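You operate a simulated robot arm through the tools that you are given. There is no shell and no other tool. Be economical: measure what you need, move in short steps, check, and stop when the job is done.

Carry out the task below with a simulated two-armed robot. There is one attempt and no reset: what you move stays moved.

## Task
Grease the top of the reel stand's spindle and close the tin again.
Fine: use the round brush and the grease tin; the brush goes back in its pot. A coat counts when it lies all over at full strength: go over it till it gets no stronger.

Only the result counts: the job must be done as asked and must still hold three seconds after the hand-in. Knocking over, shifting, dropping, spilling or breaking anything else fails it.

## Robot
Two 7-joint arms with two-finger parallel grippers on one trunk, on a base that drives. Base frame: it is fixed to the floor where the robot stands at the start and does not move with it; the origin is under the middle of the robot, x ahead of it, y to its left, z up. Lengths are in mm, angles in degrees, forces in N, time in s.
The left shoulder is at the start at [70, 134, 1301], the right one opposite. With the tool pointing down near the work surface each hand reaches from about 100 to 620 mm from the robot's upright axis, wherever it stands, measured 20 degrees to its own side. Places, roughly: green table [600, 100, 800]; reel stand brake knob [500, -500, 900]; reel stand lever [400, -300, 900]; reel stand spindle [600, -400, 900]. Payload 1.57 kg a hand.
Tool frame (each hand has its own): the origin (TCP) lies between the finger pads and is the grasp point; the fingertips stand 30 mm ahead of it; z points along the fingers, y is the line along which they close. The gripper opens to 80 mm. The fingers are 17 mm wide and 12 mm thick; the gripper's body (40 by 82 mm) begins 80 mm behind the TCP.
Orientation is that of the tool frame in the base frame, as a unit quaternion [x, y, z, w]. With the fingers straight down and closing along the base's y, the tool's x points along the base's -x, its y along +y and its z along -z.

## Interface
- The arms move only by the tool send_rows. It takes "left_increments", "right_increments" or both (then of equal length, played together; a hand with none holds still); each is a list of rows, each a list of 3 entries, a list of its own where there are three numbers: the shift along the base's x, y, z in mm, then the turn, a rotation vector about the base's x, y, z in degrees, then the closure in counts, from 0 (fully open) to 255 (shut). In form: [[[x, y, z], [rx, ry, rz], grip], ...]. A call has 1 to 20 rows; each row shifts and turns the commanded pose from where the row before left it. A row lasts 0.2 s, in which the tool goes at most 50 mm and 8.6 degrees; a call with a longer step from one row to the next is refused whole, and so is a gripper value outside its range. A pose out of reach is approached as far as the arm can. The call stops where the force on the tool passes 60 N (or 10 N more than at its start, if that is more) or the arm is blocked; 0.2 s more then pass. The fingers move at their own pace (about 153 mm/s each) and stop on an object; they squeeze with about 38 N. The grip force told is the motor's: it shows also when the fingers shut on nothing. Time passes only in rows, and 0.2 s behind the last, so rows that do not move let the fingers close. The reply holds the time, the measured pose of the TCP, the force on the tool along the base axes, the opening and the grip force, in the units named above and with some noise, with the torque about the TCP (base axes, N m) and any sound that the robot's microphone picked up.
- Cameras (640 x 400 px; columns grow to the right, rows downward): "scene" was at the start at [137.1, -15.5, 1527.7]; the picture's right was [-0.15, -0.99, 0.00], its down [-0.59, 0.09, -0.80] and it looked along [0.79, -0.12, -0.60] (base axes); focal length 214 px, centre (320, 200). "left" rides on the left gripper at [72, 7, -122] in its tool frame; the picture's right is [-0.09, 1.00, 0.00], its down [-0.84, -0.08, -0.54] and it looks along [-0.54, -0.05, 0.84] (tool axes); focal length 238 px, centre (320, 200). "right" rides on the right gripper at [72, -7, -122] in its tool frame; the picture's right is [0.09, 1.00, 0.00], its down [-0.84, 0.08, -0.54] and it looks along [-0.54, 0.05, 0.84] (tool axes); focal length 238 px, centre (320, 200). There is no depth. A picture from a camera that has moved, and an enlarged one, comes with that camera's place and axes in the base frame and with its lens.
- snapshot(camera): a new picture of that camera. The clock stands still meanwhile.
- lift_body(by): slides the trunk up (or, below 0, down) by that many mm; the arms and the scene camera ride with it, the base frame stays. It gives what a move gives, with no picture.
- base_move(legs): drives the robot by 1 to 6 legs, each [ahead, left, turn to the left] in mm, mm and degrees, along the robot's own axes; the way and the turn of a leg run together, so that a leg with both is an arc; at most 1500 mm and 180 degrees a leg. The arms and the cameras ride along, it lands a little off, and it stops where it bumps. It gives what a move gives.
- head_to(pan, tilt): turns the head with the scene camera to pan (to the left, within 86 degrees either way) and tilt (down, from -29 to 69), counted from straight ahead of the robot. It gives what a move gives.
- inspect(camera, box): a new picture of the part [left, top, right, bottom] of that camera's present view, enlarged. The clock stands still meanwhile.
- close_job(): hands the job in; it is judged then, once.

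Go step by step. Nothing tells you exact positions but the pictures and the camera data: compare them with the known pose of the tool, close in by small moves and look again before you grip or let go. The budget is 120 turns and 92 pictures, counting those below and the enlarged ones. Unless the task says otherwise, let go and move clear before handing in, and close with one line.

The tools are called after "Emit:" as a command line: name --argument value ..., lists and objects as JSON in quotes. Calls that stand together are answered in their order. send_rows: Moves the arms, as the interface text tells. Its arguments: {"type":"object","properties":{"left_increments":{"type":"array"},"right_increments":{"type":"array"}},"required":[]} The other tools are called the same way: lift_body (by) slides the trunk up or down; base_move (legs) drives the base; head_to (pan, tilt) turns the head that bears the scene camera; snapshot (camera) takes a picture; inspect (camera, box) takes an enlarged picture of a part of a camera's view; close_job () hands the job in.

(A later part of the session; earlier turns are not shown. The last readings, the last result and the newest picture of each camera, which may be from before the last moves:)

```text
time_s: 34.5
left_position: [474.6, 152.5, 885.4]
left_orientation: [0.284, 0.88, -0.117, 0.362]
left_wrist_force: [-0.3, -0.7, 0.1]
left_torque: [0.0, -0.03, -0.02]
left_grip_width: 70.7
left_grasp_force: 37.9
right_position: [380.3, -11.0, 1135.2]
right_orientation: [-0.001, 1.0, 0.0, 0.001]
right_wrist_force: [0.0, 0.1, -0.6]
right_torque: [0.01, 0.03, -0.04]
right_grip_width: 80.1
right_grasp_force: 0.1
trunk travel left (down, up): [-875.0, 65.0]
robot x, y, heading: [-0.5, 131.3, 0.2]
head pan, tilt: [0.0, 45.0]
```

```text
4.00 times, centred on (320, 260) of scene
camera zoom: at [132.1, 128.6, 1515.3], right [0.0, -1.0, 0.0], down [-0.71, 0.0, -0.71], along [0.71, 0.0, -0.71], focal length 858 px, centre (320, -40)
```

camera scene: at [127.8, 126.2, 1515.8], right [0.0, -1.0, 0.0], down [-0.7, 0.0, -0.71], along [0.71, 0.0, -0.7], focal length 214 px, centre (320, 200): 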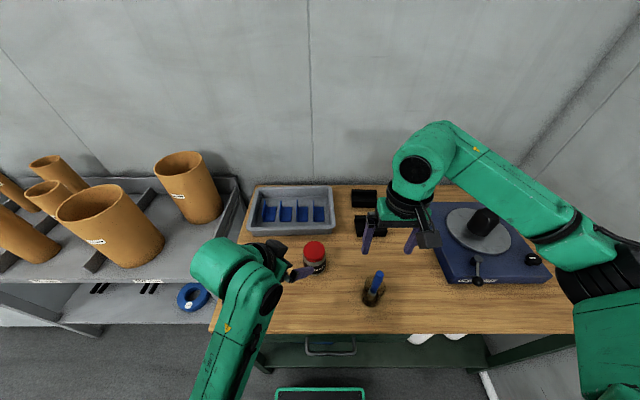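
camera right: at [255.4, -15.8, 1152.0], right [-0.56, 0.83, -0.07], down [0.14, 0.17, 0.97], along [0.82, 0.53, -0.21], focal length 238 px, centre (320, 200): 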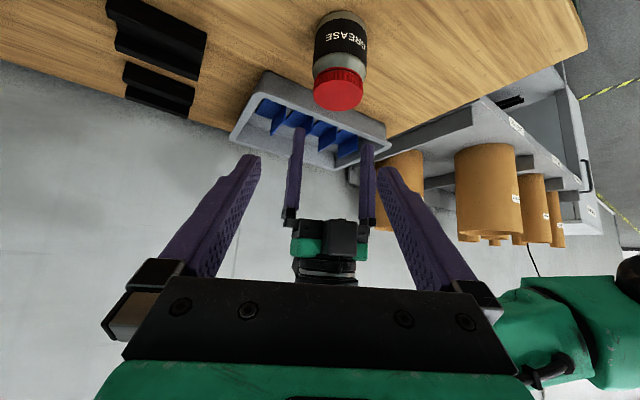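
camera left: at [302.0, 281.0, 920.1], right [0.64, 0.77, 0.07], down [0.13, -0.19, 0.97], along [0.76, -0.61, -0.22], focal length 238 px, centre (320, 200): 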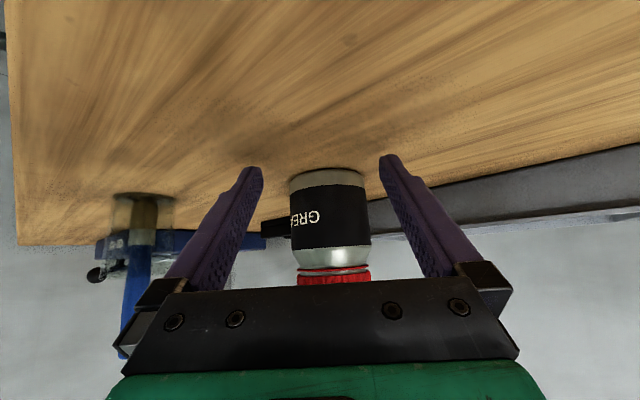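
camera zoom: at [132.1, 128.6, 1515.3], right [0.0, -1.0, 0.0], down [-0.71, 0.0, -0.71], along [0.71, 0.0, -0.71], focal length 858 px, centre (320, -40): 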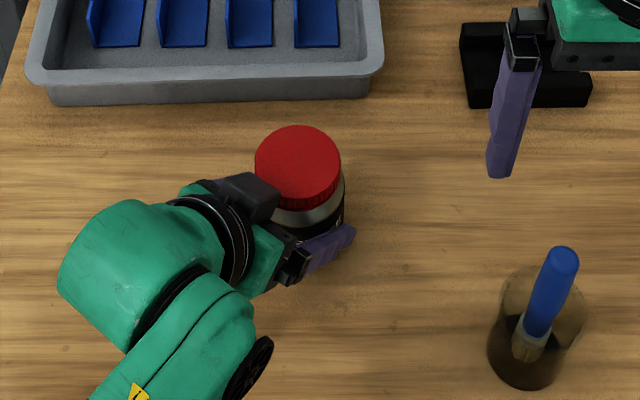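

The left hand holds the body at 70.7 mm. I'll bring the right hand forward and try a +85° yaw away from obstacles.

Emit:
send_rows --right_increments '[[[17, 0, -8], [0, 0, 0], 0], [[17, 0, -8], [0, 0, 0], 0], [[17, 0, -8], [0, 0, 0], 0], [[17, 0, -8], [0, 0, 0], 0], [[17, 0, -8], [0, 0, 0], 0], [[17, 0, -8], [0, 0, 0], 0], [[0, 5, 0], [0, 0, 8.5], 0], [[0, 5, 0], [0, 0, 8.5], 0], [[0, 5, 0], [0, 0, 8.5], 0], [[0, 5, 0], [0, 0, 8.5], 0], [[0, 5, 0], [0, 0, 8.5], 0], [[0, 5, 0], [0, 0, 8.5], 0], [[0, 5, 0], [0, 0, 8.5], 0], [[0, 5, 0], [0, 0, 8.5], 0], [[0, 5, 0], [0, 0, 8.5], 0], [[0, 5, 0], [0, 0, 8.5], 0]]'

```text
time_s: 37.9
left_position: [474.1, 153.4, 886.5]
left_orientation: [0.285, 0.88, -0.117, 0.361]
left_wrist_force: [1.1, -0.5, 0.7]
left_torque: [0.09, -0.13, -0.03]
left_grip_width: 70.8
left_grasp_force: 38.1
right_position: [483.1, 6.4, 1086.8]
right_orientation: [-0.269, 0.963, 0.0, 0.0]
right_wrist_force: [0.2, 0.0, 0.1]
right_torque: [-0.01, 0.0, 0.01]
right_grip_width: 80.2
right_grasp_force: 0.1
right hand out of reach, approached as far as the arm can: row 11, 12, 13, 14, 15, 16
trunk travel left (down, up): [-875.0, 65.0]
robot x, y, heading: [-2.4, 129.6, 0.0]
head pan, tilt: [0.0, 45.0]
```

The right wrist stops at about +31°, so I'll go the other way round: rotate negative toward -216°, which is equivalent to +144°.

Emit:
send_rows --right_increments '[[[0, 0, 0], [0, 0, -8.5], 0], [[0, 0, 0], [0, 0, -8.5], 0], [[0, 0, 0], [0, 0, -8.5], 0], [[0, 0, 0], [0, 0, -8.5], 0], [[0, 0, 0], [0, 0, -8.5], 0], [[0, 0, 0], [0, 0, -8.5], 0], [[0, 0, 0], [0, 0, -8.5], 0], [[0, 0, 0], [0, 0, -8.5], 0], [[0, 0, 0], [0, 0, -8.5], 0], [[0, 0, 0], [0, 0, -8.5], 0], [[0, 0, 0], [0, 0, -8.5], 0], [[0, 0, 0], [0, 0, -8.5], 0], [[0, 0, 0], [0, 0, -8.5], 0], [[0, 0, 0], [0, 0, -8.5], 0], [[0, 0, 0], [0, 0, -8.5], 0], [[0, 0, 0], [0, 0, -8.5], 0], [[0, 0, 0], [0, 0, -8.5], 0], [[0, 0, 0], [0, 0, -8.5], 0], [[0, 0, 0], [0, 0, -8.5], 0], [[0, 0, 0], [0, 0, -8.5], 0]]'

```text
time_s: 42.1
left_position: [474.8, 153.5, 885.7]
left_orientation: [0.284, 0.88, -0.117, 0.362]
left_wrist_force: [0.7, 1.0, 1.9]
left_torque: [0.1, -0.11, 0.0]
left_grip_width: 70.7
left_grasp_force: 38.0
right_position: [482.1, 6.6, 1086.0]
right_orientation: [0.936, 0.352, 0.001, 0.0]
right_wrist_force: [0.2, -0.3, 0.1]
right_torque: [0.02, 0.01, 0.02]
right_grip_width: 80.1
right_grasp_force: 0.0
trunk travel left (down, up): [-875.0, 65.0]
robot x, y, heading: [-1.9, 133.2, 0.0]
head pan, tilt: [0.0, 45.0]
```

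No limit so far, at -139°. Continuing.

Emit:
send_rows --right_increments '[[[0, 0, 0], [0, 0, -8.5], 0], [[0, 0, 0], [0, 0, -8.5], 0], [[0, 0, 0], [0, 0, -8.5], 0], [[0, 0, 0], [0, 0, -8.5], 0], [[0, 0, 0], [0, 0, -8.5], 0], [[0, 0, 0], [0, 0, -8.5], 0], [[0, 0, 0], [0, 0, -8.5], 0], [[0, 0, 0], [0, 0, -8.5], 0], [[0, 0, 0], [0, 0, -8.5], 0], [[0, 0, 0], [0, 0, -8.5], 0], [[0, 0, 0], [0, 0, -8.5], 0], [[0, 0, 0], [0, 0, -8.5], 0]]'

Emit:
snapshot --camera "scene"

```text
time_s: 44.7
left_position: [474.3, 153.6, 886.7]
left_orientation: [0.284, 0.88, -0.116, 0.362]
left_wrist_force: [-0.2, 0.8, 0.7]
left_torque: [0.11, -0.1, 0.0]
left_grip_width: 70.7
left_grasp_force: 38.8
right_position: [483.6, 7.8, 1086.2]
right_orientation: [0.862, -0.507, 0.0, 0.0]
right_wrist_force: [-0.3, -0.5, 0.2]
right_torque: [-0.01, 0.01, -0.03]
right_grip_width: 79.9
right_grasp_force: 0.0
trunk travel left (down, up): [-875.0, 65.0]
robot x, y, heading: [-1.6, 132.1, 0.1]
head pan, tilt: [0.0, 45.0]
```

```text
58 pictures are left
camera scene: at [132.2, 129.0, 1515.3], right [0.0, -1.0, 0.0], down [-0.71, 0.0, -0.71], along [0.71, 0.0, -0.71], focal length 214 px, centre (320, 200)
```

scene: 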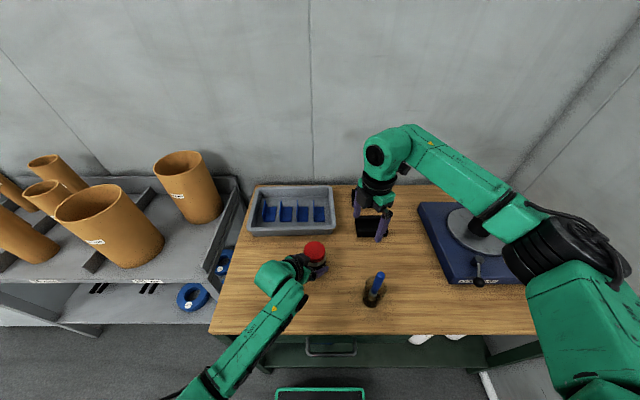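

The right wrist is at ψ ≈ 119°, with its camera facing away from the left hand. I'll move over the lid.

Emit:
send_rows --right_increments '[[[0, 28, 0], [0, 0, 0], 0], [[0, 28, 0], [0, 0, 0], 0], [[0, 28, 0], [0, 0, 0], 0], [[0, 28, 0], [0, 0, 0], 0], [[0, 26, 0], [0, 0, 0], 0], [[0, 0, -30], [0, 0, 0], 0], [[0, 0, -30], [0, 0, 0], 0], [[0, 0, 0], [0, 0, 0], 0]]'

Emit:
snapshot --camera "right"

Emit:
inspect --camera "scene" --box '[240, 190, 400, 310]'

```text
time_s: 46.5
left_position: [474.7, 154.1, 885.7]
left_orientation: [0.283, 0.88, -0.116, 0.363]
left_wrist_force: [-1.6, 1.0, 1.6]
left_torque: [0.09, -0.05, 0.02]
left_grip_width: 70.7
left_grasp_force: 38.3
right_position: [483.4, 146.2, 1025.0]
right_orientation: [0.863, -0.505, 0.001, 0.0]
right_wrist_force: [-0.2, -0.8, -0.7]
right_torque: [-0.02, 0.01, -0.01]
right_grip_width: 80.2
right_grasp_force: 0.0
trunk travel left (down, up): [-875.0, 65.0]
robot x, y, heading: [0.1, 132.9, 0.0]
head pan, tilt: [0.0, 45.0]
```

```text
57 pictures are left
camera right: at [523.8, 87.2, 1147.1], right [-0.82, -0.57, 0.0], down [-0.48, 0.69, 0.54], along [-0.31, 0.45, -0.84], focal length 238 px, centre (320, 200)
```

right: 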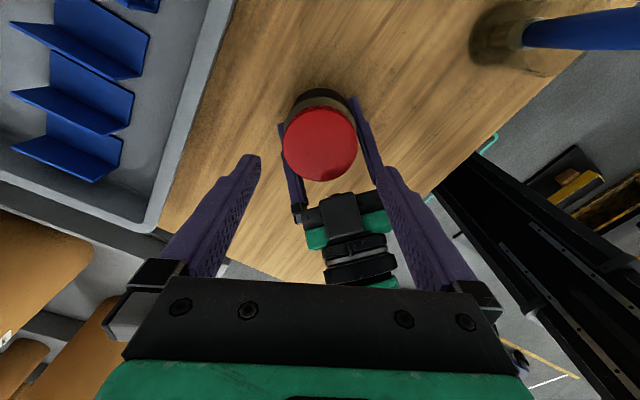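

```text
3.33 times, centred on (320, 250) of scene
camera zoom: at [132.0, 129.1, 1515.3], right [0.0, -1.0, 0.0], down [-0.71, 0.0, -0.71], along [0.71, 0.0, -0.71], focal length 715 px, centre (320, 33)
```

zoom: 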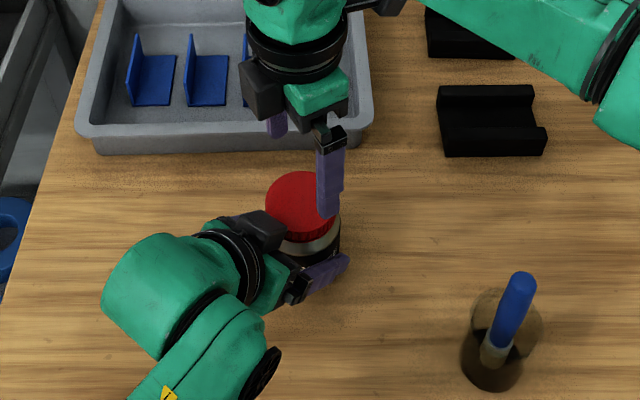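

The lid is under the right hand to within 2 mm and finger clearances look fine. I'll descend onto the lid and grip.

Emit:
send_rows --right_increments '[[[-1, 1.5, -25], [0, 0, 0], 0], [[0, 0, -25], [0, 0, 0], 0], [[0, 0, -15], [0, 0, 0], 0], [[0, 0, -10], [0, 0, 0], 0], [[0, 0, 0], [0, 0, 0], 0], [[0, 0, 0], [0, 0, 0], 80], [[0, 0, 0], [0, 0, 0], 255], [[0, 0, 0], [0, 0, 0], 255]]'

Emit:
snapshot --camera "right"

```text
time_s: 48.3
left_position: [474.2, 152.5, 885.6]
left_orientation: [0.284, 0.88, -0.117, 0.361]
left_wrist_force: [-4.1, 1.6, 2.7]
left_torque: [0.16, -0.16, -0.18]
left_grip_width: 70.7
left_grasp_force: 38.4
right_position: [481.8, 147.2, 952.5]
right_orientation: [0.863, -0.506, 0.001, 0.001]
right_wrist_force: [4.1, -0.2, -0.4]
right_torque: [-0.16, -0.08, 0.17]
right_grip_width: 66.8
right_grasp_force: 38.3
trunk travel left (down, up): [-875.0, 65.0]
robot x, y, heading: [-0.5, 133.3, 0.1]
head pan, tilt: [0.0, 45.0]
```

```text
55 pictures are left
camera right: at [523.1, 87.4, 1073.9], right [-0.82, -0.57, 0.0], down [-0.48, 0.69, 0.54], along [-0.31, 0.45, -0.84], focal length 238 px, centre (320, 200)
```

right: 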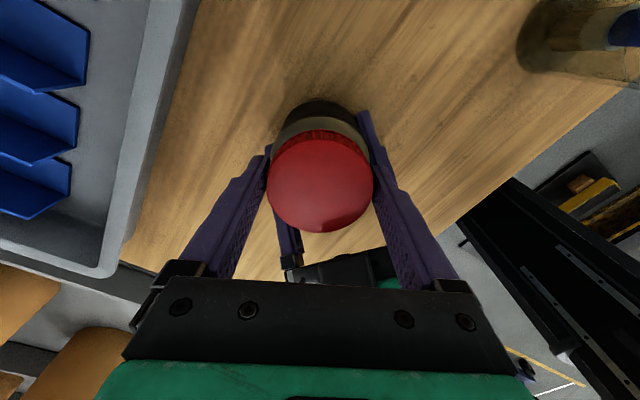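

The lid is gripped at 66.8 mm. I'll twist it counter-clockwise 24° and watch the torque.

Emit:
send_rows --right_increments '[[[0, 0, 0], [0, 0, 6], 255], [[0, 0, 0], [0, 0, 6], 255], [[0, 0, 0], [0, 0, 6], 255], [[0, 0, 0], [0, 0, 6], 255]]'

Emit:
snapshot --camera "right"

```text
time_s: 49.3
left_position: [471.8, 154.7, 885.0]
left_orientation: [0.284, 0.88, -0.116, 0.362]
left_wrist_force: [-8.6, 9.8, 0.3]
left_torque: [-1.0, 0.34, 0.29]
left_grip_width: 69.2
left_grasp_force: 38.3
right_position: [481.7, 148.1, 954.3]
right_orientation: [0.949, -0.314, 0.003, -0.001]
right_wrist_force: [5.8, -4.9, 20.8]
right_torque: [0.86, -0.07, -0.47]
right_grip_width: 63.7
right_grasp_force: 37.6
trunk travel left (down, up): [-875.0, 65.0]
robot x, y, heading: [-1.3, 134.6, 0.1]
head pan, tilt: [0.0, 45.0]
```

```text
54 pictures are left
camera right: at [542.1, 109.6, 1076.6], right [-0.52, -0.85, 0.0], down [-0.72, 0.44, 0.54], along [-0.46, 0.28, -0.84], focal length 238 px, centre (320, 200)
```

right: 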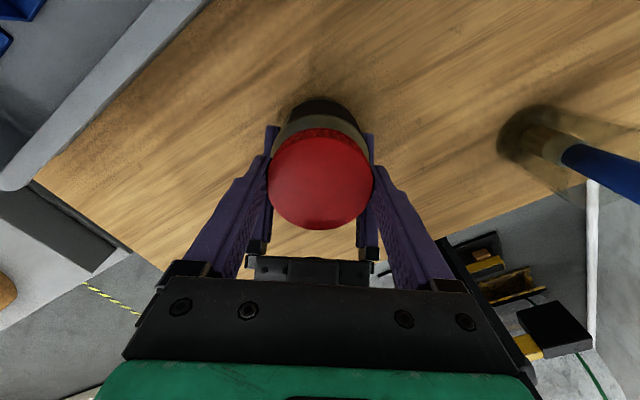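

There is 20 N upward on the right hand, so the lid seems to climb its thread. I'll check from the left camera before going on.

Emit:
snapshot --camera "left"

Emit:
inspect --camera "scene" --box '[260, 200, 380, 290]'

```text
53 pictures are left
camera left: at [364.6, 239.9, 922.5], right [0.64, 0.77, 0.07], down [0.13, -0.19, 0.97], along [0.76, -0.61, -0.22], focal length 238 px, centre (320, 200)
```

left: 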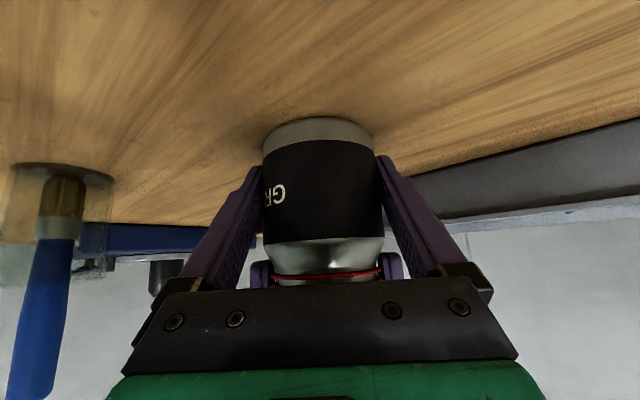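

```text
4.44 times, centred on (320, 245) of scene
camera zoom: at [128.7, 130.4, 1515.8], right [0.0, -1.0, 0.0], down [-0.71, 0.0, -0.71], along [0.71, 0.0, -0.71], focal length 953 px, centre (320, 0)
```

zoom: 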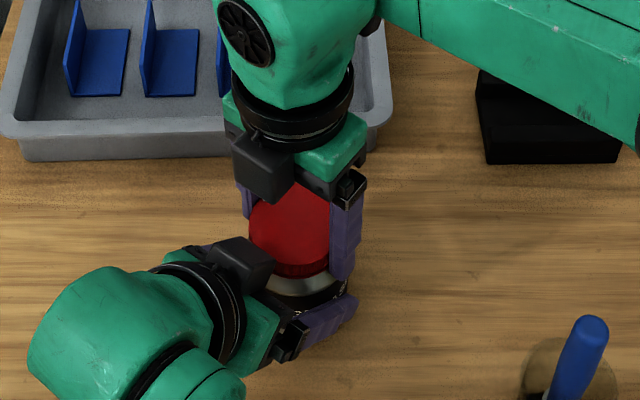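

The right fingertips reach below the lid's red ring onto the tin's shoulder, so I was twisting the body. I'll release, raise the hand about 13 mm so only the lid is gripped, and return the yaw for a new stroke.

Emit:
send_rows --right_increments '[[[0, 0, 0], [0, 0, 0], 0], [[0, 0, 0], [0, 0, 0], 0], [[0, 0, 12], [0, 0, 0], 0], [[0, 0, 0], [0, 0, -8], 0], [[0, 0, 0], [0, 0, -8], 0], [[0, 0, 0], [0, 0, -8], 0], [[0, 0, 0], [0, 0, 0], 0]]'

Emit:
inspect --camera "left" --box '[220, 140, 420, 300]'

Emit:
inspect --camera "right" --box '[220, 70, 420, 270]'

```text
time_s: 50.9
left_position: [474.8, 152.1, 885.7]
left_orientation: [0.284, 0.88, -0.116, 0.363]
left_wrist_force: [1.1, -1.3, 3.5]
left_torque: [-0.1, 0.14, 0.04]
left_grip_width: 69.2
left_grasp_force: 37.8
right_position: [480.8, 147.3, 962.9]
right_orientation: [0.863, -0.506, -0.001, 0.0]
right_wrist_force: [0.1, -0.2, 0.1]
right_torque: [0.04, -0.01, -0.01]
right_grip_width: 80.0
right_grasp_force: 0.1
trunk travel left (down, up): [-875.0, 65.0]
robot x, y, heading: [-3.5, 131.8, -0.0]
head pan, tilt: [0.0, 45.0]
```

```text
2.50 times, centred on (320, 220) of left
camera zoom: at [367.4, 238.2, 922.4], right [0.64, 0.77, 0.07], down [0.13, -0.19, 0.97], along [0.76, -0.61, -0.22], focal length 596 px, centre (320, 150)
```

zoom: 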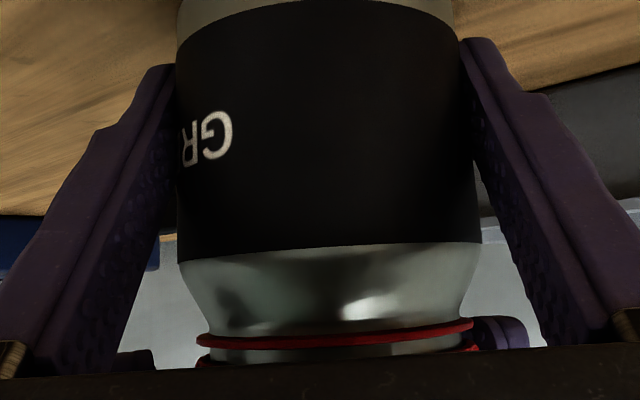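

```text
2.00 times, centred on (320, 170) of right
camera zoom: at [522.4, 86.1, 1085.7], right [-0.82, -0.57, 0.0], down [-0.48, 0.69, 0.54], along [-0.31, 0.45, -0.84], focal length 477 px, centre (320, 260)
```

zoom: 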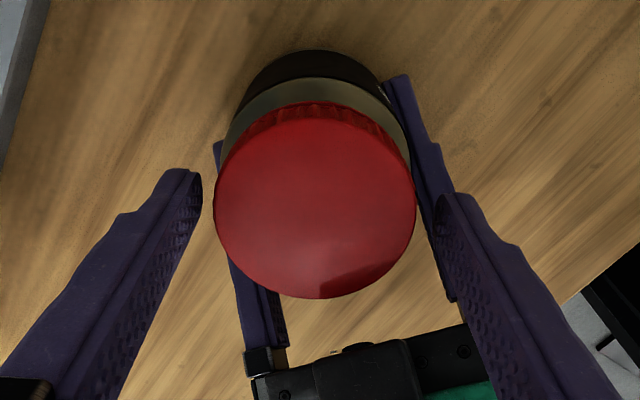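

The lid spans about z 934 to 947, with the red ring at 933. The tin also slid about 6 mm forward in the left grip. I'll reseat the left grip deeper, raise the right hand to put the tips at 937, and check.

Emit:
send_rows --left_increments '[[[0, 0, 0], [0, 0, 0], 0], [[0, 0, 0], [0, 0, 0], 0], [[5, -3.5, 0], [0, 0, 0], 0], [[4, -3, 0], [0, 0, 0], 0], [[0, 0, 0], [0, 0, 0], 0], [[0, 0, 0], [0, 0, 0], 80], [[0, 0, 0], [0, 0, 0], 255], [[0, 0, 0], [0, 0, 0], 255]]' --right_increments '[[[0, 0, 0], [0, 0, 0], 0], [[4, -5, 4], [0, 0, 0], 0], [[0, 0, 0], [0, 0, 0], 0], [[0, 0, 0], [0, 0, 0], 0], [[0, 0, 0], [0, 0, 0], 0], [[0, 0, 0], [0, 0, 0], 0], [[0, 0, 0], [0, 0, 0], 0], [[0, 0, 0], [0, 0, 0], 0]]'

Emit:
inspect --camera "left" --box '[220, 140, 420, 300]'

Emit:
inspect --camera "right" --box '[220, 70, 420, 270]'

```text
time_s: 52.7
left_position: [482.7, 147.5, 887.0]
left_orientation: [0.284, 0.88, -0.117, 0.362]
left_wrist_force: [-0.2, -0.4, -0.1]
left_torque: [-0.03, 0.04, 0.02]
left_grip_width: 69.3
left_grasp_force: 38.5
right_position: [485.4, 140.8, 968.9]
right_orientation: [0.863, -0.506, -0.001, 0.0]
right_wrist_force: [-0.2, 0.2, 0.1]
right_torque: [0.0, 0.0, -0.02]
right_grip_width: 79.8
right_grasp_force: 0.1
trunk travel left (down, up): [-875.0, 65.0]
robot x, y, heading: [-3.1, 130.4, -0.0]
head pan, tilt: [0.0, 45.0]
```

```text
2.50 times, centred on (320, 220) of left
camera zoom: at [375.7, 232.3, 922.4], right [0.64, 0.77, 0.07], down [0.13, -0.19, 0.97], along [0.76, -0.61, -0.22], focal length 596 px, centre (320, 150)
```

zoom: 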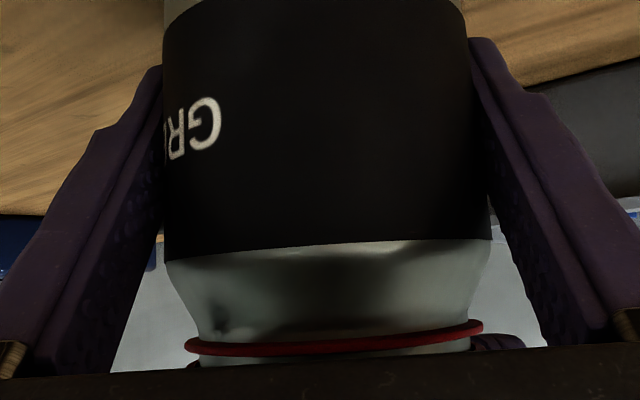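

```text
2.00 times, centred on (320, 170) of right
camera zoom: at [526.8, 81.5, 1089.7], right [-0.82, -0.57, 0.0], down [-0.48, 0.69, 0.54], along [-0.31, 0.45, -0.84], focal length 477 px, centre (320, 260)
```

zoom: 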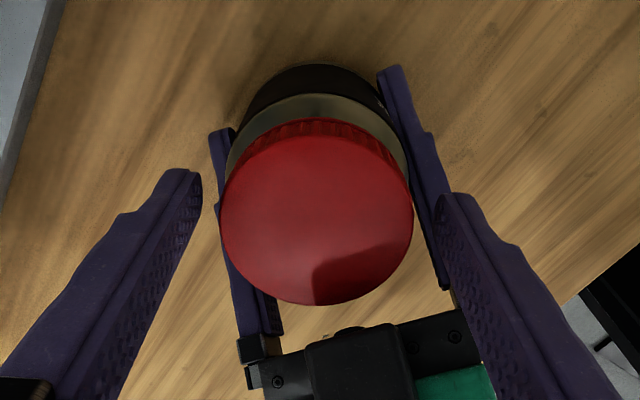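

Everything is aligned. I'll lower 2 mm, grip the lid only, and twist 18°.

Emit:
send_rows --right_increments '[[[0, 0, -2], [0, 0, 0], 0], [[0, 0, 0], [0, 0, 0], 80], [[0, 0, 0], [0, 0, 0], 255], [[0, 0, 0], [0, 0, 0], 255], [[0, 0, 0], [0, 0, 6], 255], [[0, 0, 0], [0, 0, 6], 255], [[0, 0, 0], [0, 0, 6], 255], [[0, 0, 0], [0, 0, 0], 255]]'

Emit:
inspect --camera "left" --box '[220, 140, 420, 300]'

```text
time_s: 54.5
left_position: [483.3, 146.6, 886.8]
left_orientation: [0.285, 0.88, -0.118, 0.362]
left_wrist_force: [-12.7, -4.5, 3.9]
left_torque: [0.24, -0.71, -0.05]
left_grip_width: 69.1
left_grasp_force: 37.9
right_position: [487.0, 141.9, 965.2]
right_orientation: [0.932, -0.364, 0.002, 0.0]
right_wrist_force: [15.5, 5.8, 0.4]
right_torque: [0.18, -0.4, -0.04]
right_grip_width: 62.4
right_grasp_force: 38.0
trunk travel left (down, up): [-875.0, 65.0]
robot x, y, heading: [0.2, 129.8, 0.0]
head pan, tilt: [0.0, 45.0]
```

```text
2.50 times, centred on (320, 220) of left
camera zoom: at [375.4, 232.2, 922.3], right [0.64, 0.77, 0.06], down [0.13, -0.19, 0.97], along [0.76, -0.61, -0.22], focal length 596 px, centre (320, 150)
```

zoom: 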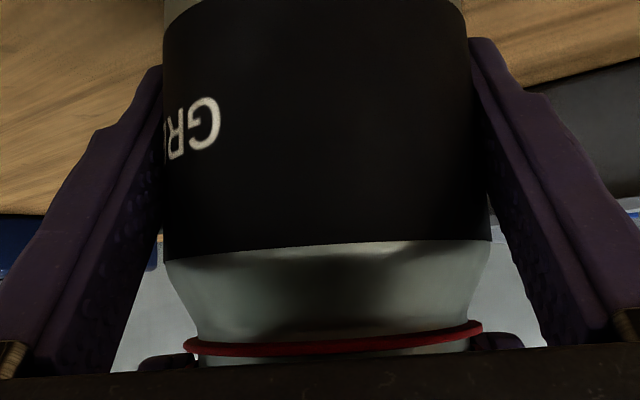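

The label stayed put, so the lid is turning. I'll continue the stroke.

Emit:
send_rows --right_increments '[[[0, 0, 0.3], [0, 0, 7], 255], [[0, 0, 0.3], [0, 0, 7], 255], [[0, 0, 0.3], [0, 0, 7], 255], [[0, 0, 0.3], [0, 0, 7], 255], [[0, 0, 0.3], [0, 0, 7], 255], [[0, 0, 0], [0, 0, 0], 255]]'

Emit:
inspect --camera "left" --box '[220, 140, 420, 300]'

```text
time_s: 55.9
left_position: [481.5, 144.9, 885.6]
left_orientation: [0.286, 0.879, -0.118, 0.362]
left_wrist_force: [-18.7, -20.6, 4.3]
left_torque: [1.11, -0.85, -0.07]
left_grip_width: 68.9
left_grasp_force: 37.4
right_position: [487.1, 142.7, 966.7]
right_orientation: [0.998, -0.066, 0.001, -0.003]
right_wrist_force: [18.2, 20.6, -7.1]
right_torque: [0.54, -0.62, -0.13]
right_grip_width: 62.4
right_grasp_force: 37.3
trunk travel left (down, up): [-875.0, 65.0]
robot x, y, heading: [0.3, 134.2, -0.2]
head pan, tilt: [0.0, 45.0]
```

```text
2.50 times, centred on (320, 220) of left
camera zoom: at [375.2, 230.8, 922.2], right [0.64, 0.77, 0.06], down [0.13, -0.19, 0.97], along [0.76, -0.61, -0.22], focal length 596 px, centre (320, 150)
```

zoom: 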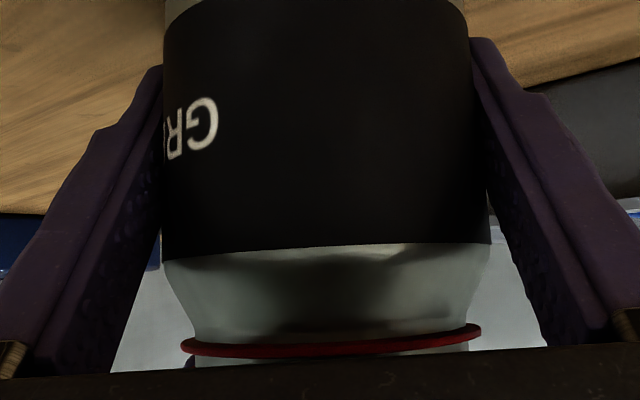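

The lid has turned 53° with the tin still. Side force built up from a small centring error, so I'll release, rotate back, and re-centre.

Emit:
send_rows --right_increments '[[[0, 0, 0], [0, 0, 0], 0], [[0, 0, 0], [0, 0, 0], 0], [[0, 0, 0], [0, 0, -8], 0], [[0, 0, 0], [0, 0, -8], 0], [[0, 0, 0], [0, 0, -8], 0], [[0, 0, 0], [0, 0, -8], 0], [[0, 0, 0], [0, 0, -8], 0], [[0, 0, 0], [0, 0, -8], 0], [[0, 0, 0], [0, 0, -8], 0], [[0, 0, 0], [0, 0, 0], 0]]'

Emit:
inspect --camera "right" --box '[220, 70, 420, 270]'

```text
time_s: 58.1
left_position: [482.8, 146.8, 885.2]
left_orientation: [0.283, 0.88, -0.116, 0.362]
left_wrist_force: [0.1, 1.4, -0.1]
left_torque: [0.02, 0.04, 0.01]
left_grip_width: 69.1
left_grasp_force: 38.2
right_position: [485.2, 141.7, 966.6]
right_orientation: [0.849, -0.528, 0.0, -0.001]
right_wrist_force: [-0.2, 0.0, 0.5]
right_torque: [0.01, -0.02, 0.0]
right_grip_width: 80.0
right_grasp_force: 0.2
trunk travel left (down, up): [-875.0, 65.0]
robot x, y, heading: [-0.5, 132.5, 0.0]
head pan, tilt: [0.0, 45.0]
```

```text
2.00 times, centred on (320, 170) of right
camera zoom: at [524.1, 79.9, 1088.4], right [-0.85, -0.52, 0.0], down [-0.44, 0.72, 0.54], along [-0.28, 0.46, -0.84], focal length 477 px, centre (320, 260)
```

zoom: 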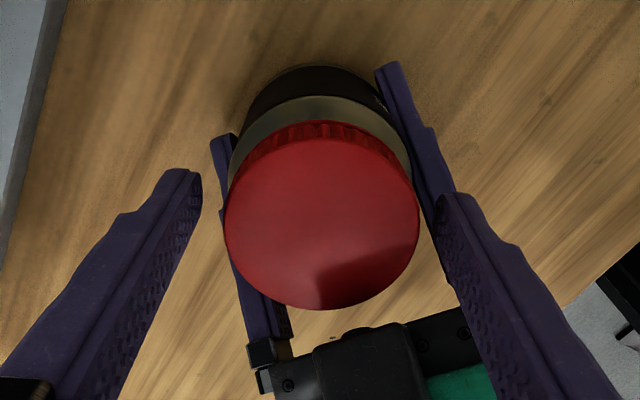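

The lid has risen a little and is centred near (487, 139.5). Re-centring for a second stroke.

Emit:
send_rows --right_increments '[[[1.8, -2.2, 1], [0, 0, 0], 0], [[0, 0, 0], [0, 0, 0], 80], [[0, 0, 0], [0, 0, 0], 255], [[0, 0, 0], [0, 0, 0], 255], [[0, 0, 0.2], [0, 0, 7], 255], [[0, 0, 0.2], [0, 0, 7], 255], [[0, 0, 0.2], [0, 0, 7], 255], [[0, 0, 0.2], [0, 0, 7], 255], [[0, 0, 0.2], [0, 0, 7], 255], [[0, 0, 0.2], [0, 0, 7], 255], [[0, 0, 0.2], [0, 0, 7], 255], [[0, 0, 0.2], [0, 0, 7], 255], [[0, 0, 0], [0, 0, 0], 255]]'

Emit:
inspect --camera "left" --box '[220, 140, 420, 300]'

```text
time_s: 60.9
left_position: [482.3, 144.9, 886.4]
left_orientation: [0.287, 0.879, -0.119, 0.361]
left_wrist_force: [-23.1, -22.9, 11.6]
left_torque: [1.22, -1.16, -0.03]
left_grip_width: 69.3
left_grasp_force: 38.0
right_position: [490.1, 141.8, 968.9]
right_orientation: [0.998, -0.066, 0.002, -0.004]
right_wrist_force: [21.9, 22.5, -15.2]
right_torque: [0.68, -0.86, -0.22]
right_grip_width: 61.5
right_grasp_force: 37.8
trunk travel left (down, up): [-875.0, 65.0]
robot x, y, heading: [0.4, 131.1, -0.1]
head pan, tilt: [0.0, 45.0]
```

```text
2.50 times, centred on (320, 220) of left
camera zoom: at [375.4, 230.4, 922.2], right [0.64, 0.77, 0.06], down [0.13, -0.19, 0.97], along [0.76, -0.61, -0.22], focal length 596 px, centre (320, 150)
```

zoom: 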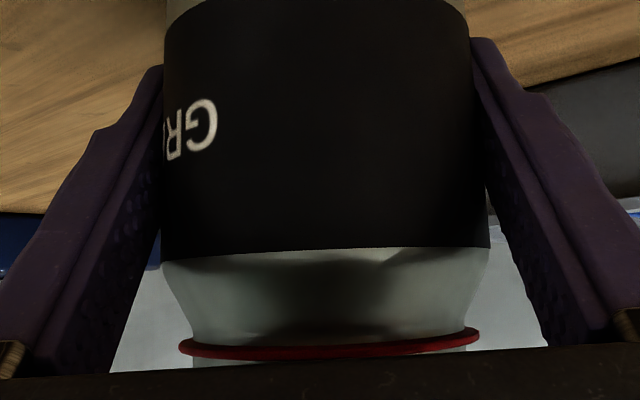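

Another 56° done, with some side load. I'll do another stroke with the centre shifted by (+2, +2) and no further rise.

Emit:
send_rows --right_increments '[[[0, 0, 0], [0, 0, 0], 0], [[0, 0, 0], [0, 0, 0], 0], [[1, 1, 0], [0, 0, -8.3], 0], [[1, 1, 0], [0, 0, -8.3], 0], [[0, 0, 0], [0, 0, -8.3], 0], [[0, 0, 0], [0, 0, -8.3], 0], [[0, 0, 0], [0, 0, -8.3], 0], [[0, 0, 0], [0, 0, -8.3], 0], [[0, 0, 0], [0, 0, -8.3], 0], [[0, 0, 0], [0, 0, 0], 80], [[0, 0, 0], [0, 0, 0], 255], [[0, 0, 0], [0, 0, 0], 255], [[0, 0, 0], [0, 0, 8.3], 255], [[0, 0, 0], [0, 0, 8.3], 255], [[0, 0, 0], [0, 0, 8.3], 255], [[0, 0, 0], [0, 0, 8.3], 255], [[0, 0, 0], [0, 0, 8.3], 255], [[0, 0, 0], [0, 0, 8.3], 255], [[0, 0, 0], [0, 0, 8.3], 255]]'

Emit:
inspect --camera "right" --box '[220, 70, 420, 270]'

```text
time_s: 64.9
left_position: [482.0, 143.7, 885.5]
left_orientation: [0.286, 0.88, -0.118, 0.361]
left_wrist_force: [-8.3, -10.0, 0.7]
left_torque: [0.96, -0.72, -0.02]
left_grip_width: 68.8
left_grasp_force: 37.6
right_position: [491.8, 142.3, 970.7]
right_orientation: [0.998, -0.066, 0.002, -0.002]
right_wrist_force: [8.9, 11.3, -2.2]
right_torque: [-0.07, 0.02, -0.09]
right_grip_width: 61.7
right_grasp_force: 38.3
trunk travel left (down, up): [-875.0, 65.0]
robot x, y, heading: [-0.4, 131.3, 0.1]
head pan, tilt: [0.0, 45.0]
```

```text
2.00 times, centred on (320, 170) of right
camera zoom: at [563.0, 139.1, 1092.7], right [-0.04, -1.0, 0.0], down [-0.84, 0.03, 0.54], along [-0.54, 0.03, -0.84], focal length 477 px, centre (320, 260)
```

zoom: 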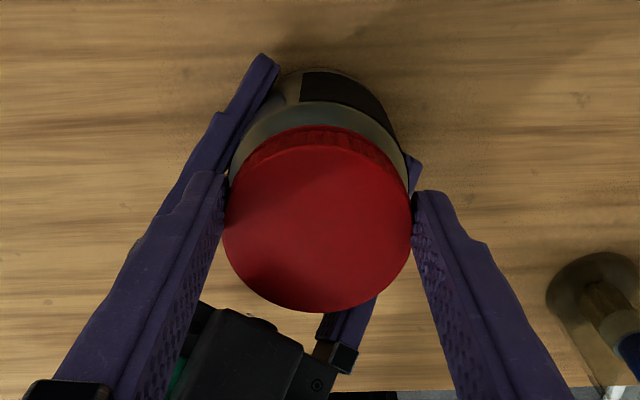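

The forces have dropped a lot and the lid may be free. I'll test with a gentle lift of a few mm.

Emit:
send_rows --right_increments '[[[0, 0, 2], [0, 0, 0], 255], [[0, 0, 2], [0, 0, 0], 255], [[0, 0, 2], [0, 0, 0], 255], [[0, 0, 0], [0, 0, 0], 255]]'

```text
time_s: 65.9
left_position: [483.3, 145.5, 888.6]
left_orientation: [0.286, 0.878, -0.119, 0.364]
left_wrist_force: [-24.2, -17.7, 26.2]
left_torque: [0.98, -1.06, 0.02]
left_grip_width: 69.4
left_grasp_force: 38.0
right_position: [491.3, 141.9, 974.8]
right_orientation: [0.998, -0.067, 0.003, -0.002]
right_wrist_force: [23.5, 18.7, -28.6]
right_torque: [0.51, -1.22, -0.2]
right_grip_width: 61.7
right_grasp_force: 37.9
trunk travel left (down, up): [-875.0, 65.0]
robot x, y, heading: [1.5, 134.8, -0.1]
head pan, tilt: [0.0, 45.0]
```

It still holds on the thread. I'll lower again and do another stroke.

Emit:
send_rows --right_increments '[[[0, 0, -5], [0, 0, 0], 255], [[0, 0, 0], [0, 0, 0], 0], [[0, 0, 0], [0, 0, 0], 0], [[1, 1, 0], [0, 0, -8.3], 0], [[0, 0, 0], [0, 0, -8.3], 0], [[0, 0, 0], [0, 0, -8.3], 0], [[0, 0, 0], [0, 0, -8.3], 0], [[0, 0, 0], [0, 0, -8.3], 0], [[0, 0, 0], [0, 0, -8.3], 0], [[0, 0, 0], [0, 0, -8.3], 0], [[0, 0, 0], [0, 0, 0], 80], [[0, 0, 0], [0, 0, 0], 255], [[0, 0, 0], [0, 0, 0], 255], [[0, 0, 0], [0, 0, 8.3], 255], [[0, 0, 0], [0, 0, 8.3], 255], [[0, 0, 0], [0, 0, 8.3], 255], [[0, 0, 0], [0, 0, 8.3], 255], [[0, 0, 0], [0, 0, 8.3], 255], [[0, 0, 0], [0, 0, 8.3], 255], [[0, 0, 0], [0, 0, 8.3], 255]]'

Emit:
inspect --camera "left" --box '[220, 140, 420, 300]'

```text
time_s: 70.1
left_position: [481.8, 145.5, 886.9]
left_orientation: [0.285, 0.88, -0.117, 0.361]
left_wrist_force: [7.3, -4.5, -0.4]
left_torque: [0.3, 0.43, 0.11]
left_grip_width: 69.1
left_grasp_force: 38.3
right_position: [491.8, 143.9, 970.0]
right_orientation: [0.998, -0.067, 0.001, -0.002]
right_wrist_force: [-5.8, 4.8, -2.6]
right_torque: [0.12, 0.06, -0.15]
right_grip_width: 61.7
right_grasp_force: 38.2
trunk travel left (down, up): [-875.0, 65.0]
robot x, y, heading: [-1.7, 129.8, -0.1]
head pan, tilt: [0.0, 45.0]
```

```text
2.50 times, centred on (320, 220) of left
camera zoom: at [375.7, 231.1, 922.3], right [0.64, 0.77, 0.06], down [0.13, -0.19, 0.97], along [0.76, -0.61, -0.22], focal length 596 px, centre (320, 150)
```

zoom: 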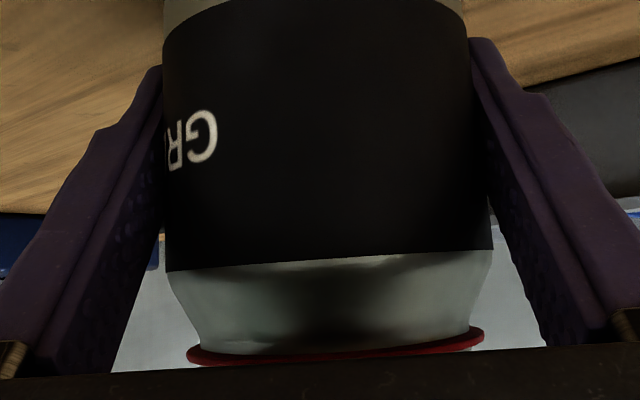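

The tin rose about 3 mm in the left grip, which is harmless. One more stroke, then a lift test.

Emit:
send_rows --right_increments '[[[0, 0, 0], [0, 0, 0], 0], [[0, 0, 0], [0, 0, 0], 0], [[0, -1, 0], [0, 0, -8.3], 0], [[0, 0, 0], [0, 0, -8.3], 0], [[0, 0, 0], [0, 0, -8.3], 0], [[0, 0, 0], [0, 0, -8.3], 0], [[0, 0, 0], [0, 0, -8.3], 0], [[0, 0, 0], [0, 0, -8.3], 0], [[0, 0, 0], [0, 0, -8.3], 0], [[0, 0, 0], [0, 0, 0], 80], [[0, 0, 0], [0, 0, 0], 255], [[0, 0, 0], [0, 0, 0], 255], [[0, 0, 0], [0, 0, 8.3], 255], [[0, 0, 0], [0, 0, 8.3], 255], [[0, 0, 0], [0, 0, 8.3], 255], [[0, 0, 0], [0, 0, 8.3], 255], [[0, 0, 0], [0, 0, 8.3], 255], [[0, 0, 0], [0, 0, 8.3], 255], [[0, 0, 0], [0, 0, 8.3], 255]]'

Emit:
send_rows --right_increments '[[[0, 0, 2], [0, 0, 0], 255], [[0, 0, 2], [0, 0, 0], 255], [[0, 0, 0], [0, 0, 0], 255]]'

```text
time_s: 74.1
left_position: [482.4, 146.1, 885.9]
left_orientation: [0.285, 0.88, -0.118, 0.361]
left_wrist_force: [-0.1, -11.8, -4.8]
left_torque: [0.69, 0.0, 0.21]
left_grip_width: 68.8
left_grasp_force: 38.1
right_position: [492.0, 142.2, 971.4]
right_orientation: [0.998, -0.067, 0.001, -0.002]
right_wrist_force: [0.3, 12.3, 1.2]
right_torque: [0.39, -0.03, -0.3]
right_grip_width: 60.6
right_grasp_force: 37.9
trunk travel left (down, up): [-875.0, 65.0]
robot x, y, heading: [-4.9, 132.5, -0.0]
head pan, tilt: [0.0, 45.0]
```

```text
time_s: 74.9
left_position: [483.8, 146.2, 887.9]
left_orientation: [0.285, 0.88, -0.117, 0.363]
left_wrist_force: [-5.5, -18.6, 7.8]
left_torque: [1.35, -0.38, -0.05]
left_grip_width: 68.7
left_grasp_force: 38.1
right_position: [491.4, 140.7, 973.2]
right_orientation: [0.998, -0.067, 0.001, -0.001]
right_wrist_force: [3.8, 18.5, -11.3]
right_torque: [0.2, -0.15, -0.13]
right_grip_width: 61.0
right_grasp_force: 37.6
trunk travel left (down, up): [-875.0, 65.0]
robot x, y, heading: [0.7, 132.6, 0.1]
head pan, tilt: [0.0, 45.0]
```

It's still attached. I'll look at the lid gap from the scene camera.

Emit:
inspect --camera "scene" --box '[280, 215, 360, 280]'

Emit:
inspect --camera "right" --box '[220, 70, 420, 270]'

```text
6.15 times, centred on (320, 248) of scene
camera zoom: at [133.2, 129.0, 1515.2], right [0.0, -1.0, 0.0], down [-0.71, 0.0, -0.71], along [0.71, 0.0, -0.71], focal length 1320 px, centre (320, -92)
```

zoom: 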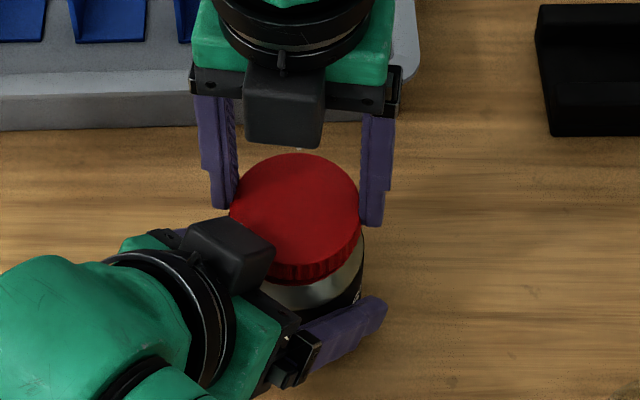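

```text
2.00 times, centred on (320, 170) of right
camera zoom: at [563.5, 138.3, 1095.8], right [-0.04, -1.0, 0.0], down [-0.84, 0.03, 0.54], along [-0.54, 0.02, -0.84], focal length 477 px, centre (320, 260)
```

zoom: 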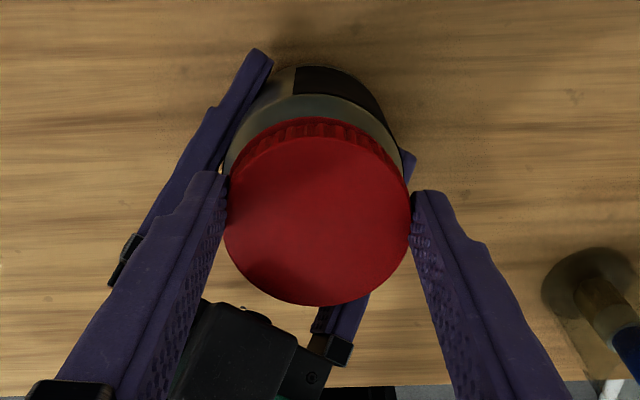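

The lid centre is at about (485, 141), so my corrections had drifted about 6 mm off and the grip was on the lid's edge. I'll release, re-centre and rotate back, then check.

Emit:
send_rows --right_increments '[[[0, 0, -2], [0, 0, 0], 255], [[0, 0, -2], [0, 0, 0], 0], [[0, 0, 0], [0, 0, 0], 0], [[-3, 0, 0], [0, 0, -8.3], 0], [[-3, 0, 0], [0, 0, -8.3], 0], [[0, 0, 0], [0, 0, -8.3], 0], [[0, 0, 0], [0, 0, -8.3], 0], [[0, 0, 0], [0, 0, -8.3], 0], [[0, 0, 0], [0, 0, -8.3], 0], [[0, 0, 0], [0, 0, -8.3], 0], [[0, 0, 0], [0, 0, 0], 0]]'

Emit:
inspect --camera "right" --box '[220, 70, 420, 270]'

```text
time_s: 77.3
left_position: [484.3, 145.7, 886.2]
left_orientation: [0.284, 0.881, -0.117, 0.36]
left_wrist_force: [-0.2, 0.0, -4.5]
left_torque: [0.0, 0.04, -0.03]
left_grip_width: 68.6
left_grasp_force: 37.9
right_position: [485.4, 140.8, 969.1]
right_orientation: [0.838, -0.545, -0.001, 0.0]
right_wrist_force: [-0.1, -1.1, 0.0]
right_torque: [-0.02, 0.02, 0.02]
right_grip_width: 80.0
right_grasp_force: 0.1
trunk travel left (down, up): [-875.0, 65.0]
robot x, y, heading: [1.8, 131.7, -0.2]
head pan, tilt: [0.0, 45.0]
```

```text
2.00 times, centred on (320, 170) of right
camera zoom: at [521.1, 77.9, 1091.9], right [-0.87, -0.49, 0.0], down [-0.41, 0.73, 0.54], along [-0.27, 0.47, -0.84], focal length 477 px, centre (320, 260)
```

zoom: 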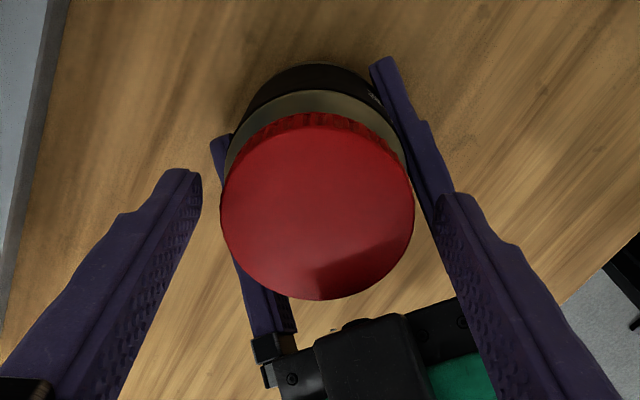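

Now it's centred. I'll run two more full strokes (close, twist 58°, open, return).

Emit:
send_rows --right_increments '[[[0, 0, -1], [0, 0, 0], 80], [[0, 0, 0], [0, 0, 0], 255], [[0, 0, 0], [0, 0, 0], 255], [[0, 0, 0], [0, 0, 8.3], 255], [[0, 0, 0.2], [0, 0, 8.3], 255], [[0, 0, 0.2], [0, 0, 8.3], 255], [[0, 0, 0.2], [0, 0, 8.3], 255], [[0, 0, 0.2], [0, 0, 8.3], 255], [[0, 0, 0.2], [0, 0, 8.3], 255], [[0, 0, 0], [0, 0, 8.3], 255]]'

Emit:
send_rows --right_increments '[[[0, 0, 0], [0, 0, 0], 0], [[0, 0, 0], [0, 0, 0], 0], [[0, 0, 0], [0, 0, -8.3], 0], [[0, 0, 0], [0, 0, -8.3], 0], [[0, 0, 0], [0, 0, -8.3], 0], [[0, 0, 0], [0, 0, -8.3], 0], [[0, 0, 0], [0, 0, -8.3], 0], [[0, 0, 0], [0, 0, -8.3], 0], [[0, 0, 0], [0, 0, -8.3], 0], [[0, 0, 0], [0, 0, 0], 80], [[0, 0, 0], [0, 0, 0], 255], [[0, 0, 0], [0, 0, 0], 255], [[0, 0, 0], [0, 0, 8.3], 255], [[0, 0, 0.2], [0, 0, 8.3], 255], [[0, 0, 0.2], [0, 0, 8.3], 255], [[0, 0, 0.2], [0, 0, 8.3], 255], [[0, 0, 0.2], [0, 0, 8.3], 255], [[0, 0, 0.2], [0, 0, 8.3], 255], [[0, 0, 0], [0, 0, 8.3], 255]]'

Emit:
send_rows --right_increments '[[[0, 0, 2], [0, 0, 0], 255], [[0, 0, 2], [0, 0, 0], 255], [[0, 0, 0], [0, 0, 0], 255]]'

```text
time_s: 79.5
left_position: [482.8, 146.4, 885.1]
left_orientation: [0.285, 0.88, -0.118, 0.36]
left_wrist_force: [-25.3, -10.4, -5.4]
left_torque: [0.58, -1.45, 0.4]
left_grip_width: 69.2
left_grasp_force: 38.1
right_position: [486.7, 141.8, 969.3]
right_orientation: [0.998, -0.066, 0.001, -0.003]
right_wrist_force: [25.0, 11.3, 1.6]
right_torque: [0.36, -0.72, -0.58]
right_grip_width: 61.6
right_grasp_force: 38.0
trunk travel left (down, up): [-875.0, 65.0]
robot x, y, heading: [-3.3, 126.9, 0.2]
head pan, tilt: [0.0, 45.0]
```

```text
time_s: 83.5
left_position: [482.3, 146.5, 884.5]
left_orientation: [0.285, 0.88, -0.118, 0.361]
left_wrist_force: [-26.9, -11.7, -3.4]
left_torque: [0.67, -1.55, 0.38]
left_grip_width: 68.9
left_grasp_force: 37.6
right_position: [486.1, 142.4, 972.2]
right_orientation: [0.998, -0.067, 0.002, -0.004]
right_wrist_force: [26.4, 12.3, 0.3]
right_torque: [0.34, -0.75, -0.51]
right_grip_width: 61.8
right_grasp_force: 38.1
trunk travel left (down, up): [-875.0, 65.0]
robot x, y, heading: [1.3, 132.6, 0.1]
head pan, tilt: [0.0, 45.0]
```

```text
time_s: 84.3
left_position: [481.6, 144.8, 887.1]
left_orientation: [0.286, 0.879, -0.118, 0.363]
left_wrist_force: [-28.6, -16.0, 7.7]
left_torque: [1.04, -1.95, -0.09]
left_grip_width: 69.3
left_grasp_force: 38.2
right_position: [485.4, 142.6, 975.3]
right_orientation: [0.998, -0.068, 0.002, -0.003]
right_wrist_force: [27.8, 15.4, -11.8]
right_torque: [0.28, -0.59, -0.03]
right_grip_width: 61.7
right_grasp_force: 38.3
trunk travel left (down, up): [-875.0, 65.0]
robot x, y, heading: [-0.2, 129.3, -0.1]
head pan, tilt: [0.0, 45.0]
```

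The lid still resists at 12 N. I'll run two more strokes with a small centring fix, then look at the gap.

Emit:
send_rows --right_increments '[[[0, 0, -3], [0, 0, 0], 255], [[0, 0, 0], [0, 0, 0], 0], [[0, 0, 0], [0, 0, 0], 0], [[1.5, 0.8, 0], [0, 0, -8.3], 0], [[0, 0, 0], [0, 0, -8.3], 0], [[0, 0, 0], [0, 0, -8.3], 0], [[0, 0, 0], [0, 0, -8.3], 0], [[0, 0, 0], [0, 0, -8.3], 0], [[0, 0, 0], [0, 0, -8.3], 0], [[0, 0, 0], [0, 0, -8.3], 0], [[0, 0, 0], [0, 0, 0], 80], [[0, 0, 0], [0, 0, 0], 255], [[0, 0, 0], [0, 0, 0], 255], [[0, 0, 0], [0, 0, 8.3], 255], [[0, 0, 0.2], [0, 0, 8.3], 255], [[0, 0, 0.2], [0, 0, 8.3], 255], [[0, 0, 0.2], [0, 0, 8.3], 255], [[0, 0, 0.2], [0, 0, 8.3], 255], [[0, 0, 0.2], [0, 0, 8.3], 255], [[0, 0, 0], [0, 0, 8.3], 255]]'

Emit:
send_rows --right_increments '[[[0, 0, 0], [0, 0, 0], 0], [[0, 0, 0], [0, 0, 0], 0], [[0, 0, 0], [0, 0, -8.3], 0], [[0, 0, 0], [0, 0, -8.3], 0], [[0, 0, 0], [0, 0, -8.3], 0], [[0, 0, 0], [0, 0, -8.3], 0], [[0, 0, 0], [0, 0, -8.3], 0], [[0, 0, 0], [0, 0, -8.3], 0], [[0, 0, 0], [0, 0, -8.3], 0], [[0, 0, 0], [0, 0, 0], 0]]'

Emit:
snapshot --camera "right"

Emit:
inspect --camera "scene" --box '[280, 215, 360, 280]'

```text
time_s: 88.5
left_position: [482.0, 146.6, 885.7]
left_orientation: [0.285, 0.88, -0.118, 0.36]
left_wrist_force: [-5.6, -6.7, -4.2]
left_torque: [0.35, -0.27, 0.11]
left_grip_width: 68.8
left_grasp_force: 38.3
right_position: [487.7, 142.6, 974.1]
right_orientation: [0.998, -0.065, -0.001, -0.001]
right_wrist_force: [4.8, 6.2, 1.1]
right_torque: [0.17, -0.14, -0.13]
right_grip_width: 61.0
right_grasp_force: 37.9
trunk travel left (down, up): [-875.0, 65.0]
robot x, y, heading: [-0.3, 129.7, -0.0]
head pan, tilt: [0.0, 45.0]
```

```text
time_s: 90.7
left_position: [483.4, 146.6, 886.8]
left_orientation: [0.285, 0.88, -0.117, 0.361]
left_wrist_force: [-0.6, 0.0, -3.5]
left_torque: [0.0, 0.01, 0.02]
left_grip_width: 68.9
left_grasp_force: 37.7
right_position: [485.4, 143.0, 974.2]
right_orientation: [0.839, -0.544, -0.001, 0.0]
right_wrist_force: [-0.5, 0.1, 0.8]
right_torque: [-0.01, -0.03, 0.0]
right_grip_width: 80.0
right_grasp_force: 0.1
trunk travel left (down, up): [-875.0, 65.0]
robot x, y, heading: [-1.6, 133.4, 0.1]
head pan, tilt: [0.0, 45.0]
```

```text
38 pictures are left
camera right: at [521.9, 78.6, 1096.0], right [-0.87, -0.49, 0.0], down [-0.41, 0.73, 0.54], along [-0.27, 0.47, -0.84], focal length 238 px, centre (320, 200)
```

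right: 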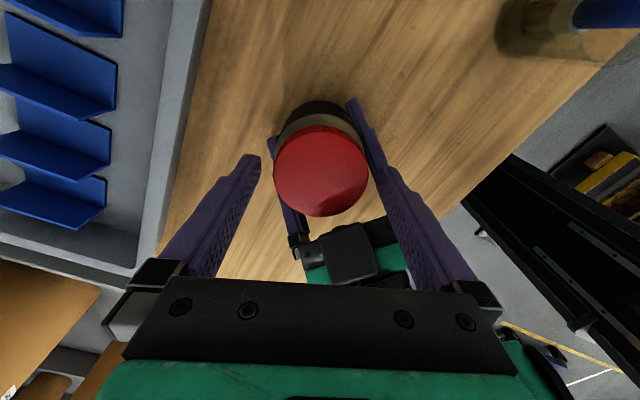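

```text
6.15 times, centred on (320, 248) of scene
camera zoom: at [133.1, 129.0, 1515.2], right [0.0, -1.0, 0.0], down [-0.71, 0.0, -0.71], along [0.71, 0.0, -0.71], focal length 1320 px, centre (320, -92)
```

zoom: 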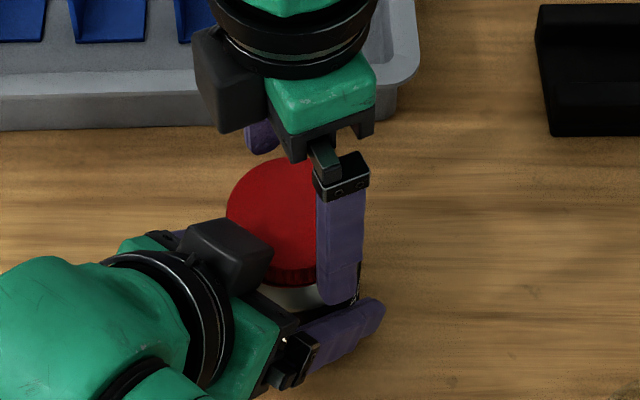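

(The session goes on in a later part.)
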